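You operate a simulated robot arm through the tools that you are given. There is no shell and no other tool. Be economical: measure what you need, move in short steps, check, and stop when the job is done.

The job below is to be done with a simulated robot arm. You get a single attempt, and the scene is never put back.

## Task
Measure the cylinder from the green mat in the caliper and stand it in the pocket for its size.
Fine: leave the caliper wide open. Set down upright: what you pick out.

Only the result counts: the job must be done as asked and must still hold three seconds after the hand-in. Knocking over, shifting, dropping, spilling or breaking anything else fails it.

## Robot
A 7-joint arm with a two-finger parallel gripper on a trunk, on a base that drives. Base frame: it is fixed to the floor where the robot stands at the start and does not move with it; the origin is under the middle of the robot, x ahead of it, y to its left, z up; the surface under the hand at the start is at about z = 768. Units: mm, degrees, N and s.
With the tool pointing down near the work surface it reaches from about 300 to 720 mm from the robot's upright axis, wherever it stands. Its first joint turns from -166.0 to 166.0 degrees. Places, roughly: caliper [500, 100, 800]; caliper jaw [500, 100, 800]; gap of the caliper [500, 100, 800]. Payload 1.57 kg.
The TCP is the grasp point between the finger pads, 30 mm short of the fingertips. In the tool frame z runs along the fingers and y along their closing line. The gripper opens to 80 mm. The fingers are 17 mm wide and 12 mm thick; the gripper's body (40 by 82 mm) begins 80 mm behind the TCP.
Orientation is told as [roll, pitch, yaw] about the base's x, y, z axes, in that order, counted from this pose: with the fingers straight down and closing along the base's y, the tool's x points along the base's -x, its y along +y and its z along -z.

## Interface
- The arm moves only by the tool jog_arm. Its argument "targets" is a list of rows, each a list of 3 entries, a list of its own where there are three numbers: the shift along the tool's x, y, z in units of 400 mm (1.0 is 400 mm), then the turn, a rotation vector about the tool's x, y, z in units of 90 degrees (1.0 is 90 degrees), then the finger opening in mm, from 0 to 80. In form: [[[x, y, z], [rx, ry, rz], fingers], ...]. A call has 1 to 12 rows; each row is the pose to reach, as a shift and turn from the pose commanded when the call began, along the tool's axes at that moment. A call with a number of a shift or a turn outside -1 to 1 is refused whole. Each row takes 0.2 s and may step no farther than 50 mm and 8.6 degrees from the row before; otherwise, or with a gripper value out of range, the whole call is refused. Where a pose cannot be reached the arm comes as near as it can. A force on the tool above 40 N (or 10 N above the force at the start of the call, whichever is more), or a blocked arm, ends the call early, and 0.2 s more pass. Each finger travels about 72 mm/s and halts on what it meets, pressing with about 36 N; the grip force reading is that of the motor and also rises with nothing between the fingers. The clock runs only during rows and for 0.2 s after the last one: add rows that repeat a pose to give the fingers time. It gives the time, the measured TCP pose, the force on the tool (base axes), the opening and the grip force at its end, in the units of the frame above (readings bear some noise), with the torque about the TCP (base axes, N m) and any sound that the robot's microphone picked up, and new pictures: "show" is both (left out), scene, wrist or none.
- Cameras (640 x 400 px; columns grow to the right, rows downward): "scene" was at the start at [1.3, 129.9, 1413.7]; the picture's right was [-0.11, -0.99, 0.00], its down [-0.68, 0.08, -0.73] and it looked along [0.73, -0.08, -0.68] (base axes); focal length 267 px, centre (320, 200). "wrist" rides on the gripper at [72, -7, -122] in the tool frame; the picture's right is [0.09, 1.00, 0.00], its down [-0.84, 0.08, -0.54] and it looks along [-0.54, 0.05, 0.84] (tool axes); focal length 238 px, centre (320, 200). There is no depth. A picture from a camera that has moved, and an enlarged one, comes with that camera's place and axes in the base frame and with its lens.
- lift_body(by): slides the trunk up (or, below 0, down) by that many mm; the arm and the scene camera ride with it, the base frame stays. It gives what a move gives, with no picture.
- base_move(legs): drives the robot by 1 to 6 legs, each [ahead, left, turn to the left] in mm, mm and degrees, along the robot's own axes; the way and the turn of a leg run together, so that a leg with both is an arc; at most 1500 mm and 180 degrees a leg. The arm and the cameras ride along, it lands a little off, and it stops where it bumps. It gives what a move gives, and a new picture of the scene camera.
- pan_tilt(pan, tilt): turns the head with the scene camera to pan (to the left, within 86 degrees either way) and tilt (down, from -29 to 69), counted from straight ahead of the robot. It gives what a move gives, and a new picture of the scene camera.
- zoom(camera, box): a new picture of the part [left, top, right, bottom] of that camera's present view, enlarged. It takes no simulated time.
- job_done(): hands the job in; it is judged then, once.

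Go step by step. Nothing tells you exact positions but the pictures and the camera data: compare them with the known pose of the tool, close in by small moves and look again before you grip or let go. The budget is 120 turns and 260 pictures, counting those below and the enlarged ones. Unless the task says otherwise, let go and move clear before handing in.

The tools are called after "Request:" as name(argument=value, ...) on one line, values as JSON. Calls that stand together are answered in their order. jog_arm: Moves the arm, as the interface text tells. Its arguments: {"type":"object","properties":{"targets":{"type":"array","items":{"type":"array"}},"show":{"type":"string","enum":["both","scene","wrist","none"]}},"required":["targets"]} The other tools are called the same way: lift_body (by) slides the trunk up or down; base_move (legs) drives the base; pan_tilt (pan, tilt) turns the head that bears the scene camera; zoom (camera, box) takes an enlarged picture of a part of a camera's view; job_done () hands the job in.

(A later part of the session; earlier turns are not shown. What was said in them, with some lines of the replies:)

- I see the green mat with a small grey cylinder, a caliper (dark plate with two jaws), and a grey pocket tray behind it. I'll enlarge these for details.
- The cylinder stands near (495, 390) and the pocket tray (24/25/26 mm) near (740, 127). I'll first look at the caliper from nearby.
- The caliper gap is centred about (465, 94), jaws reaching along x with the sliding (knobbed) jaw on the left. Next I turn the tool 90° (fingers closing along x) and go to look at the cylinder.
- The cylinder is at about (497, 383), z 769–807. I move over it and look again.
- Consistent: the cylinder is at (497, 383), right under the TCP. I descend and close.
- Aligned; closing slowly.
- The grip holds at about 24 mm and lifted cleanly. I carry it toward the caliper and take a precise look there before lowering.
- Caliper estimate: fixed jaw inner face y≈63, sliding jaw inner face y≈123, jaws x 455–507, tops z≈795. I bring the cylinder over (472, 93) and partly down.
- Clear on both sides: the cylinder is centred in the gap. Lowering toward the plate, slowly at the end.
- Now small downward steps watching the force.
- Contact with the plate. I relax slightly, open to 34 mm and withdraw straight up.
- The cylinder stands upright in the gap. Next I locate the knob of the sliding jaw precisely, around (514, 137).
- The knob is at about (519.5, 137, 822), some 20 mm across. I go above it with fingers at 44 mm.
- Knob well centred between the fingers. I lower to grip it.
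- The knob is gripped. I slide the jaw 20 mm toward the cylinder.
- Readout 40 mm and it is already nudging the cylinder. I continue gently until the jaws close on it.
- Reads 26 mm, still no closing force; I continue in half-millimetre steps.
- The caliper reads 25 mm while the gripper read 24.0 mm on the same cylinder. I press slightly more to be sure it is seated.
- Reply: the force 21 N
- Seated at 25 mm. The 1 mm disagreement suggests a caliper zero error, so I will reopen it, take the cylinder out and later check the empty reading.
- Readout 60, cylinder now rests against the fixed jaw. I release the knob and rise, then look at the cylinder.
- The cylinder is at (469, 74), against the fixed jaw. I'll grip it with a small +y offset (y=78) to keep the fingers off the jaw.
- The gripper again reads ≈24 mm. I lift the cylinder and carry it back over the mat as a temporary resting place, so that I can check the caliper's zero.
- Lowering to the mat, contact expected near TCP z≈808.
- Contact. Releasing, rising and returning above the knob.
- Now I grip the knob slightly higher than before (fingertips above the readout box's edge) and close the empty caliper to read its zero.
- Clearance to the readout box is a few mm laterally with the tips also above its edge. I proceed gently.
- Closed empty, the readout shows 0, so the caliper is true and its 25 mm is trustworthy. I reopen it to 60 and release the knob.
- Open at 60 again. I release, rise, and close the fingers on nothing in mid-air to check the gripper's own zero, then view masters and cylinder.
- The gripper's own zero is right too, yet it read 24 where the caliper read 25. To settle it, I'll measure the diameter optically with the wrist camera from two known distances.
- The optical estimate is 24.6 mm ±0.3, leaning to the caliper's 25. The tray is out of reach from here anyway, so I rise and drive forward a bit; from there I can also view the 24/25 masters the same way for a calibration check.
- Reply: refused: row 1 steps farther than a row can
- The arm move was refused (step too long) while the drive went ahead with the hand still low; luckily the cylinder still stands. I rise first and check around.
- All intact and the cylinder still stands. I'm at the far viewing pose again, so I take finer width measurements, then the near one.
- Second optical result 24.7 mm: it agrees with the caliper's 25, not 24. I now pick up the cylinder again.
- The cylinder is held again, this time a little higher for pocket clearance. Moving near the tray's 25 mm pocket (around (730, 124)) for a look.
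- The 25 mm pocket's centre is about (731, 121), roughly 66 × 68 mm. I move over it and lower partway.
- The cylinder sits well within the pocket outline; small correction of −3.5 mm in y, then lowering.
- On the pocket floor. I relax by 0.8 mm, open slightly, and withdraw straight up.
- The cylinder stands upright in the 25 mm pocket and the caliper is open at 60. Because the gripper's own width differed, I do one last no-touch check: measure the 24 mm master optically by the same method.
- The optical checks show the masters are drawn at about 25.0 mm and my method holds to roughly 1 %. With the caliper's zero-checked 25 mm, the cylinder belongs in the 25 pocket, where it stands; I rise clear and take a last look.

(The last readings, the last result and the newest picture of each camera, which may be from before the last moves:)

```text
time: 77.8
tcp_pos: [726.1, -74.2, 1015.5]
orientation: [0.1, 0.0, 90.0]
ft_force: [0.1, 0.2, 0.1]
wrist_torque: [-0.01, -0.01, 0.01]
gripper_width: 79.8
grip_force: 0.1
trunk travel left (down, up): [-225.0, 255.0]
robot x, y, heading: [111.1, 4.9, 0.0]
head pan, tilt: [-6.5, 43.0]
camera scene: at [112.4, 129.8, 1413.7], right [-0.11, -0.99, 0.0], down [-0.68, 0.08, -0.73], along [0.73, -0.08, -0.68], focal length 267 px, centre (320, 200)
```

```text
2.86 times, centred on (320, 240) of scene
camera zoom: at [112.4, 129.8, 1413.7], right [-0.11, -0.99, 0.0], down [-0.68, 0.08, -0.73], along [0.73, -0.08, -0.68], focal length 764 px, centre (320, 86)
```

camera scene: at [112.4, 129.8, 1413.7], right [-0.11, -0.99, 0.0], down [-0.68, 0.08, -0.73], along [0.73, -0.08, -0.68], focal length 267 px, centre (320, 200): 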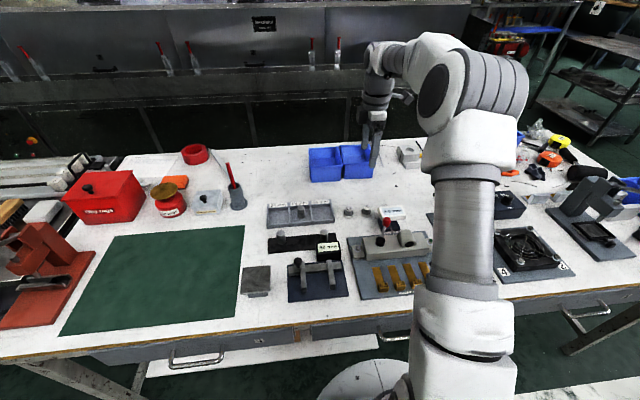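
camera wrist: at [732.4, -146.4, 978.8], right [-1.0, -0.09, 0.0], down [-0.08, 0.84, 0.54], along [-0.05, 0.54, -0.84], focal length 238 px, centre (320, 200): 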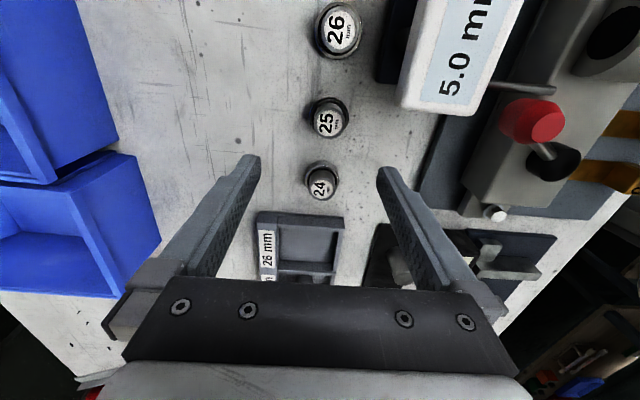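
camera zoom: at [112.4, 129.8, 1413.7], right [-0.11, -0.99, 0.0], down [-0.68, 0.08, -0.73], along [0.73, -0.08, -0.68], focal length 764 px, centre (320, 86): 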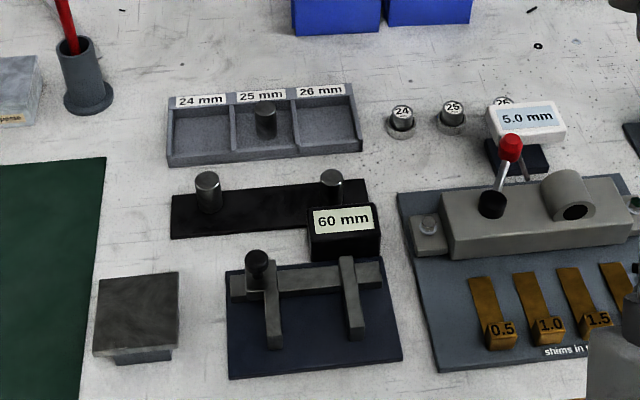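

Everything is in place, but the gripper's steady 24.0 mm still contradicts 25, so before handing in I want a direct test: regrip the cylinder where it stands and compare the finger gap in the picture with free fingers set to 24 and 25. First, above the cylinder with free fingers.

Request:
jog_arm(targets=[[[-0.1, -0.003, 0], [0, 0, 0], 60], [[-0.2, -0.006, 0], [0, 0, 0], 40], [[-0.3, -0.009, 0.0], [0, 0, 0], 24], [[-0.4, -0.011, 0.05], [0, 0, 0], 24], [[-0.484, -0.011, 0.1], [0, 0, 0], 24], [[-0.484, -0.011, 0.2], [0, 0, 0], 24], [[-0.484, -0.011, 0.3], [0, 0, 0], 24], [[-0.484, -0.011, 0.3], [0, 0, 0], 24]], show="wrist")

Request:
zoom(camera="wrist", box=[296, 150, 344, 180])

Request:
jog_arm(targets=[[[0, 0, 0], [0, 0, 0], 25], [[0, 0, 0], [0, 0, 0], 25]], show="none")

Request:
zoom(camera="wrist", box=[296, 150, 344, 180])

```text
time: 79.6
tcp_pos: [727.0, 119.6, 896.1]
orientation: [0.0, 0.1, 90.0]
ft_force: [-0.1, 0.4, -0.6]
wrist_torque: [0.03, -0.03, -0.02]
gripper_width: 24.2
grip_force: 0.0
trunk travel left (down, up): [-225.0, 255.0]
robot x, y, heading: [111.3, 1.8, 0.1]
head pan, tilt: [-6.5, 43.0]
camera wrist: at [734.0, 47.7, 1018.3], right [-1.0, -0.09, 0.0], down [-0.08, 0.84, 0.54], along [-0.05, 0.54, -0.84], focal length 238 px, centre (320, 200)
```

wrist: 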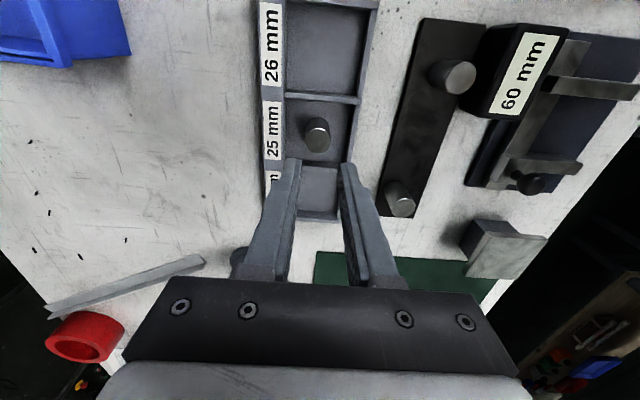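

```text
13.33 times, centred on (320, 165) of wrist
camera zoom: at [734.0, 47.7, 1018.3], right [-1.0, -0.09, 0.0], down [-0.08, 0.84, 0.54], along [-0.05, 0.54, -0.84], focal length 3178 px, centre (320, 667)
```

zoom: 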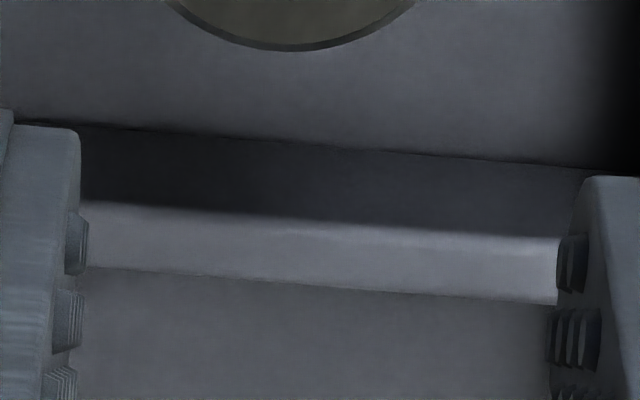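

```text
time: 80.2
tcp_pos: [728.1, 120.0, 897.2]
orientation: [0.0, 0.0, 90.0]
ft_force: [0.4, -0.3, 0.3]
wrist_torque: [0.03, -0.03, -0.01]
gripper_width: 25.1
grip_force: 0.2
trunk travel left (down, up): [-225.0, 255.0]
robot x, y, heading: [109.9, 1.3, 0.0]
head pan, tilt: [-6.5, 43.0]
```

```text
13.33 times, centred on (320, 165) of wrist
camera zoom: at [734.0, 47.6, 1018.8], right [-1.0, -0.09, 0.0], down [-0.08, 0.84, 0.54], along [-0.05, 0.54, -0.84], focal length 3178 px, centre (320, 667)
```

zoom: 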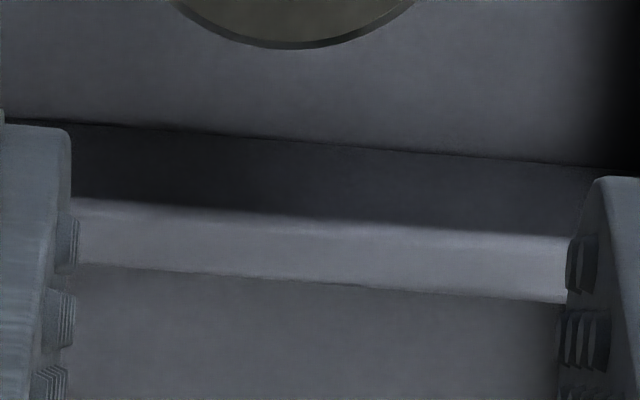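

The pad bumps protrude about half a millimetre, so the reading may not be the true contact width. I regrip the cylinder in its pocket without lifting and look at the contact line.

Request:
jog_arm(targets=[[[0, -0.0075, 0], [0, 0, 0], 36], [[0, -0.0075, 0.05], [0, 0, 0], 36], [[0, -0.0075, 0.1], [0, 0, 0], 36], [[0, -0.0075, 0.13], [0, 0, 0], 36], [[0, -0.0075, 0.13], [0, 0, 0], 36]], show="wrist")

Request:
zoom(camera="wrist", box=[280, 140, 360, 190])

```text
time: 81.4
tcp_pos: [731.6, 120.2, 844.3]
orientation: [0.0, 0.0, 90.1]
ft_force: [0.5, 0.2, 0.3]
wrist_torque: [-0.02, -0.02, 0.02]
gripper_width: 35.9
grip_force: 0.1
trunk travel left (down, up): [-225.0, 255.0]
robot x, y, heading: [112.3, 0.8, 0.1]
head pan, tilt: [-6.5, 43.0]
camera wrist: at [737.4, 47.4, 966.4], right [-1.0, -0.09, 0.0], down [-0.08, 0.84, 0.54], along [-0.05, 0.54, -0.84], focal length 238 px, centre (320, 200)
```

wrist: 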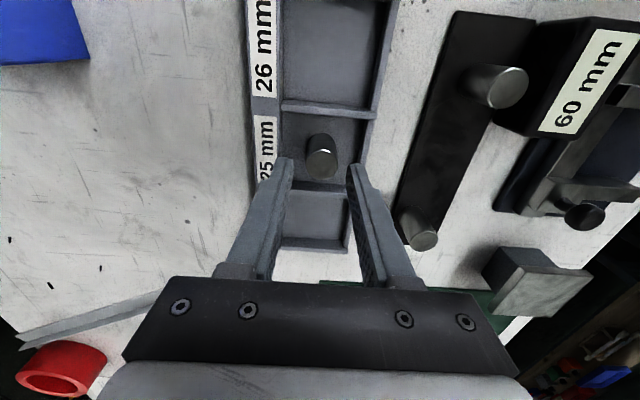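

```text
8.00 times, centred on (320, 165) of wrist
camera zoom: at [737.4, 47.4, 966.4], right [-1.0, -0.09, 0.0], down [-0.08, 0.84, 0.54], along [-0.05, 0.54, -0.84], focal length 1907 px, centre (320, 480)
```

zoom: 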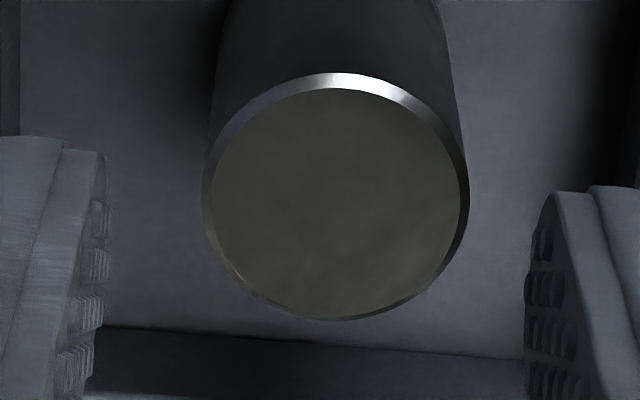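

The apparent width gives top z≈802 if it is 25 mm or ≈808 if 24 mm; touching its top gently with closed fingertips decides it. Closing the fingers above it and stepping down.

Request:
jog_arm(targets=[[[0, 0, 0], [0, 0, 0], 20], [[0, 0, 0], [0, 0, 0], 5], [[0, 0, 0], [0, 0, 0], 0], [[0, 0, 0.006], [0, 0, 0], 0], [[0, 0, 0.009], [0, 0, 0], 0], [[0, 0, 0.009], [0, 0, 0], 0]], show="none")

Request:
jog_arm(targets=[[[0, 0, 0.0025], [0, 0, 0], 0], [[0, 0, 0.0025], [0, 0, 0], 0]], show="none")

Request:
jog_arm(targets=[[[0, 0, 0.0025], [0, 0, 0], 0], [[0, 0, 0.0025], [0, 0, 0], 0]], show="none")

```text
time: 82.8
tcp_pos: [731.1, 119.5, 840.7]
orientation: [0.0, -0.1, 89.9]
ft_force: [-0.4, 0.0, -0.2]
wrist_torque: [-0.02, -0.04, 0.01]
gripper_width: 0.0
grip_force: 21.1
trunk travel left (down, up): [-225.0, 255.0]
robot x, y, heading: [111.4, 0.4, -0.1]
head pan, tilt: [-6.5, 43.0]
```

```text
time: 83.4
tcp_pos: [731.9, 119.5, 841.3]
orientation: [0.0, -0.1, 90.0]
ft_force: [-0.3, 1.0, 0.5]
wrist_torque: [0.0, -0.05, 0.01]
gripper_width: 0.1
grip_force: 21.5
trunk travel left (down, up): [-225.0, 255.0]
robot x, y, heading: [107.4, 2.3, -0.2]
head pan, tilt: [-6.5, 43.0]
```

```text
time: 84.0
tcp_pos: [732.5, 119.0, 840.5]
orientation: [0.1, 0.1, 89.9]
ft_force: [-0.8, 0.4, 0.3]
wrist_torque: [-0.03, 0.0, -0.02]
gripper_width: 0.3
grip_force: 21.6
trunk travel left (down, up): [-225.0, 255.0]
robot x, y, heading: [110.2, -0.5, 0.2]
head pan, tilt: [-6.5, 43.0]
```

Request:
jog_arm(targets=[[[0, 0, 0.0025], [0, 0, 0], 0], [[0, 0, 0.0025], [0, 0, 0], 0]], show="none")

Request:
jog_arm(targets=[[[0, 0, 0.0025], [0, 0, 0], 0], [[0, 0, 0.0025], [0, 0, 0], 0]], show="none")

Request:
jog_arm(targets=[[[0, 0, 0.0025], [0, 0, 0], 0], [[0, 0, 0.0025], [0, 0, 0], 0]], show="wrist")

```text
time: 84.6
tcp_pos: [733.2, 120.4, 838.3]
orientation: [0.0, 0.0, 89.9]
ft_force: [0.0, 0.1, 0.8]
wrist_torque: [-0.04, 0.01, -0.03]
gripper_width: 0.3
grip_force: 20.8
trunk travel left (down, up): [-225.0, 255.0]
robot x, y, heading: [112.6, -0.6, 0.1]
head pan, tilt: [-6.5, 43.0]
```

```text
time: 85.2
tcp_pos: [733.7, 119.6, 838.2]
orientation: [0.0, -0.1, 89.9]
ft_force: [-0.3, 0.3, 0.1]
wrist_torque: [0.02, -0.02, 0.04]
gripper_width: 0.1
grip_force: 21.1
trunk travel left (down, up): [-225.0, 255.0]
robot x, y, heading: [112.1, 0.0, -0.1]
head pan, tilt: [-6.5, 43.0]
```

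```text
time: 85.8
tcp_pos: [733.1, 120.0, 836.4]
orientation: [0.0, 0.0, 90.0]
ft_force: [0.3, -0.4, 0.7]
wrist_torque: [0.02, 0.02, 0.01]
gripper_width: 0.0
grip_force: 21.3
trunk travel left (down, up): [-225.0, 255.0]
robot x, y, heading: [112.6, 0.2, 0.0]
head pan, tilt: [-6.5, 43.0]
camera wrist: at [739.1, 47.1, 958.7], right [-1.0, -0.09, 0.0], down [-0.08, 0.84, 0.54], along [-0.05, 0.54, -0.84], focal length 238 px, centre (320, 200)
```

wrist: 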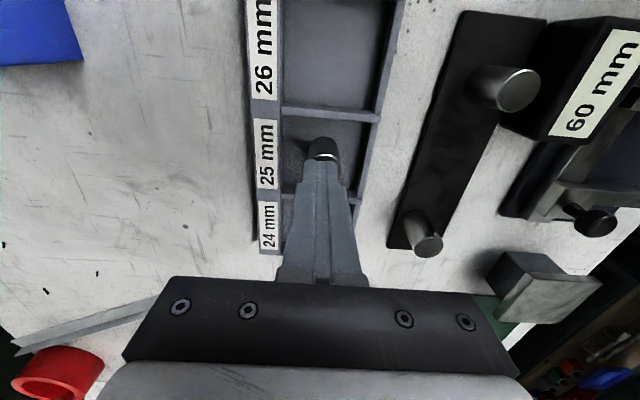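

No contact yet at tip z≈806.8, already below the 24 mm prediction. Continuing.

Request:
jog_arm(targets=[[[0, 0, 0.0025], [0, 0, 0], 0], [[0, 0, 0.0025], [0, 0, 0], 0]], show="none")

Request:
jog_arm(targets=[[[0, 0, 0.0025], [0, 0, 0], 0], [[0, 0, 0.0025], [0, 0, 0], 0]], show="none")

Request:
jog_arm(targets=[[[0, 0, 0.0025], [0, 0, 0], 0], [[0, 0, 0.0025], [0, 0, 0], 0]], show="wrist")

```text
time: 86.4
tcp_pos: [733.9, 119.4, 836.3]
orientation: [0.1, 0.0, 90.0]
ft_force: [-0.4, 0.1, -0.1]
wrist_torque: [-0.01, 0.0, 0.0]
gripper_width: 0.1
grip_force: 21.7
trunk travel left (down, up): [-225.0, 255.0]
robot x, y, heading: [111.7, -1.2, 0.2]
head pan, tilt: [-6.5, 43.0]
```

```text
time: 87.0
tcp_pos: [733.0, 120.1, 835.0]
orientation: [-0.1, 0.0, 90.0]
ft_force: [0.8, 0.5, 3.1]
wrist_torque: [-0.01, 0.02, 0.0]
gripper_width: 0.1
grip_force: 21.2
trunk travel left (down, up): [-225.0, 255.0]
robot x, y, heading: [109.1, 4.5, -0.0]
head pan, tilt: [-6.5, 43.0]
```

```text
time: 87.6
tcp_pos: [732.0, 118.8, 834.4]
orientation: [-0.1, 0.1, 90.0]
ft_force: [0.0, 0.3, 10.0]
wrist_torque: [0.05, -0.01, 0.01]
gripper_width: 0.1
grip_force: 21.1
trunk travel left (down, up): [-225.0, 255.0]
robot x, y, heading: [115.2, 1.5, -0.1]
head pan, tilt: [-6.5, 43.0]
camera wrist: at [738.5, 46.8, 957.0], right [-1.0, -0.09, 0.0], down [-0.08, 0.84, 0.54], along [-0.05, 0.54, -0.84], focal length 238 px, centre (320, 200)
```

wrist: 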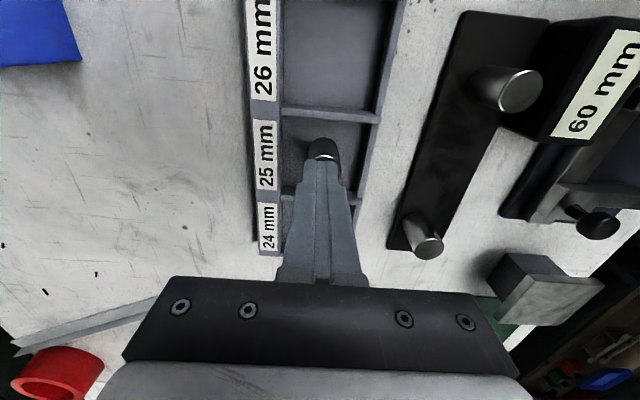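

Contact at tip z≈805 gives a diameter of about 24.5–24.6 mm, matching jaw travel and optics; the caliper's whole-mm reading for it is 25. The pocket is right; I withdraw and check that it still stands.

Request:
jog_arm(targets=[[[0, 0, -0.03], [0, 0, 0], 0], [[0, 0, -0.12], [0, 0, 0], 0], [[0, 0, -0.22], [0, 0, 0], 0], [[0.1, 0, -0.3], [0, 0, 0], 20], [[0.2, 0, -0.35], [0, 0, 0], 40], [[0.3, 0, -0.4], [0, 0, 0], 40], [[0.3, 0, -0.4], [0, 0, 0], 40]], show="scene")

Request:
zoom(camera="scene", box=[240, 170, 400, 310])

```text
refused: row 4 steps farther than a row can; nothing moved
```

```text
2.86 times, centred on (320, 240) of scene
camera zoom: at [111.8, 129.7, 1413.8], right [-0.11, -0.99, 0.0], down [-0.68, 0.08, -0.73], along [0.73, -0.08, -0.68], focal length 764 px, centre (320, 86)
```

zoom: 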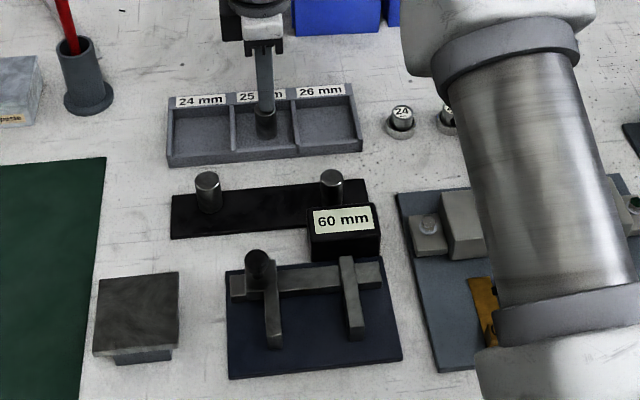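

One row was too long a step; I repeat the withdrawal with shorter ones.

Request:
jog_arm(targets=[[[0, 0, -0.03], [0, 0, 0], 0], [[0, 0, -0.12], [0, 0, 0], 0], [[0, 0, -0.22], [0, 0, 0], 0], [[0.08, 0, -0.28], [0, 0, 0], 10], [[0.16, 0, -0.34], [0, 0, 0], 30], [[0.24, 0, -0.4], [0, 0, 0], 40], [[0.24, 0, -0.4], [0, 0, 0], 40]], show="scene")

Request:
zoom(camera="scene", box=[240, 170, 400, 310])

```text
time: 89.2
tcp_pos: [733.7, 23.4, 993.6]
orientation: [0.0, 0.0, 90.0]
ft_force: [-0.4, -0.7, 0.0]
wrist_torque: [0.01, -0.02, 0.03]
gripper_width: 40.0
grip_force: 0.1
trunk travel left (down, up): [-225.0, 255.0]
robot x, y, heading: [111.1, 3.0, 0.0]
head pan, tilt: [-6.5, 43.0]
camera scene: at [112.5, 129.7, 1413.7], right [-0.11, -0.99, 0.0], down [-0.68, 0.08, -0.73], along [0.73, -0.08, -0.68], focal length 267 px, centre (320, 200)
```

scene: 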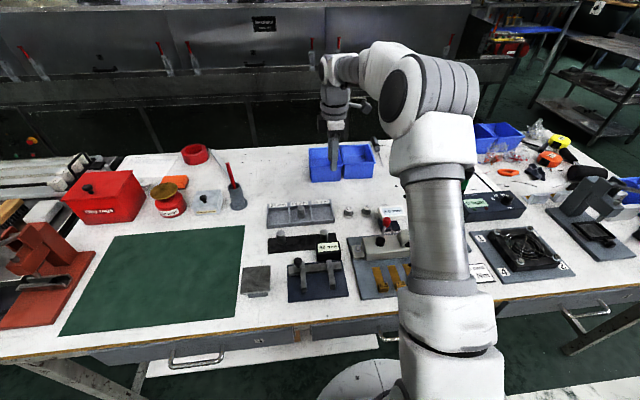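

```text
2.86 times, centred on (320, 240) of scene
camera zoom: at [112.5, 129.7, 1413.7], right [-0.11, -0.99, 0.0], down [-0.68, 0.08, -0.73], along [0.73, -0.08, -0.68], focal length 764 px, centre (320, 86)
```

zoom: 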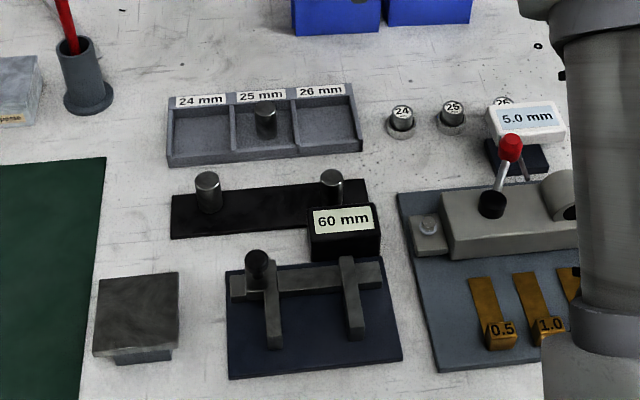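

The cylinder stands upright in the 25 mm pocket, the caliper is wide open at 60, the hand is clear and nothing else has moved. I'm handing in.

Request:
job_done()

```text
The job is handed in.
```

I measured the cylinder at 25 mm in the caliper and stood it upright in the 25 mm pocket. The caliper is open at 60 mm, the hand is clear, and nothing else looked moved in the last picture.

- **Which size it is:** the caliper read 25 mm with the jaws pressed shut on the cylinder, and 0 mm when closed empty. The gripper's own reading was steady at 24.0 mm. My camera estimates came out at 24.5 to 24.7 mm. I went with the caliper.
- **Close call:** I drove the base forward about 110 mm while the hand was still low beside the cylinder, because the arm lift before it had been refused. Nothing was knocked over, and the cylinder was still standing when I checked.
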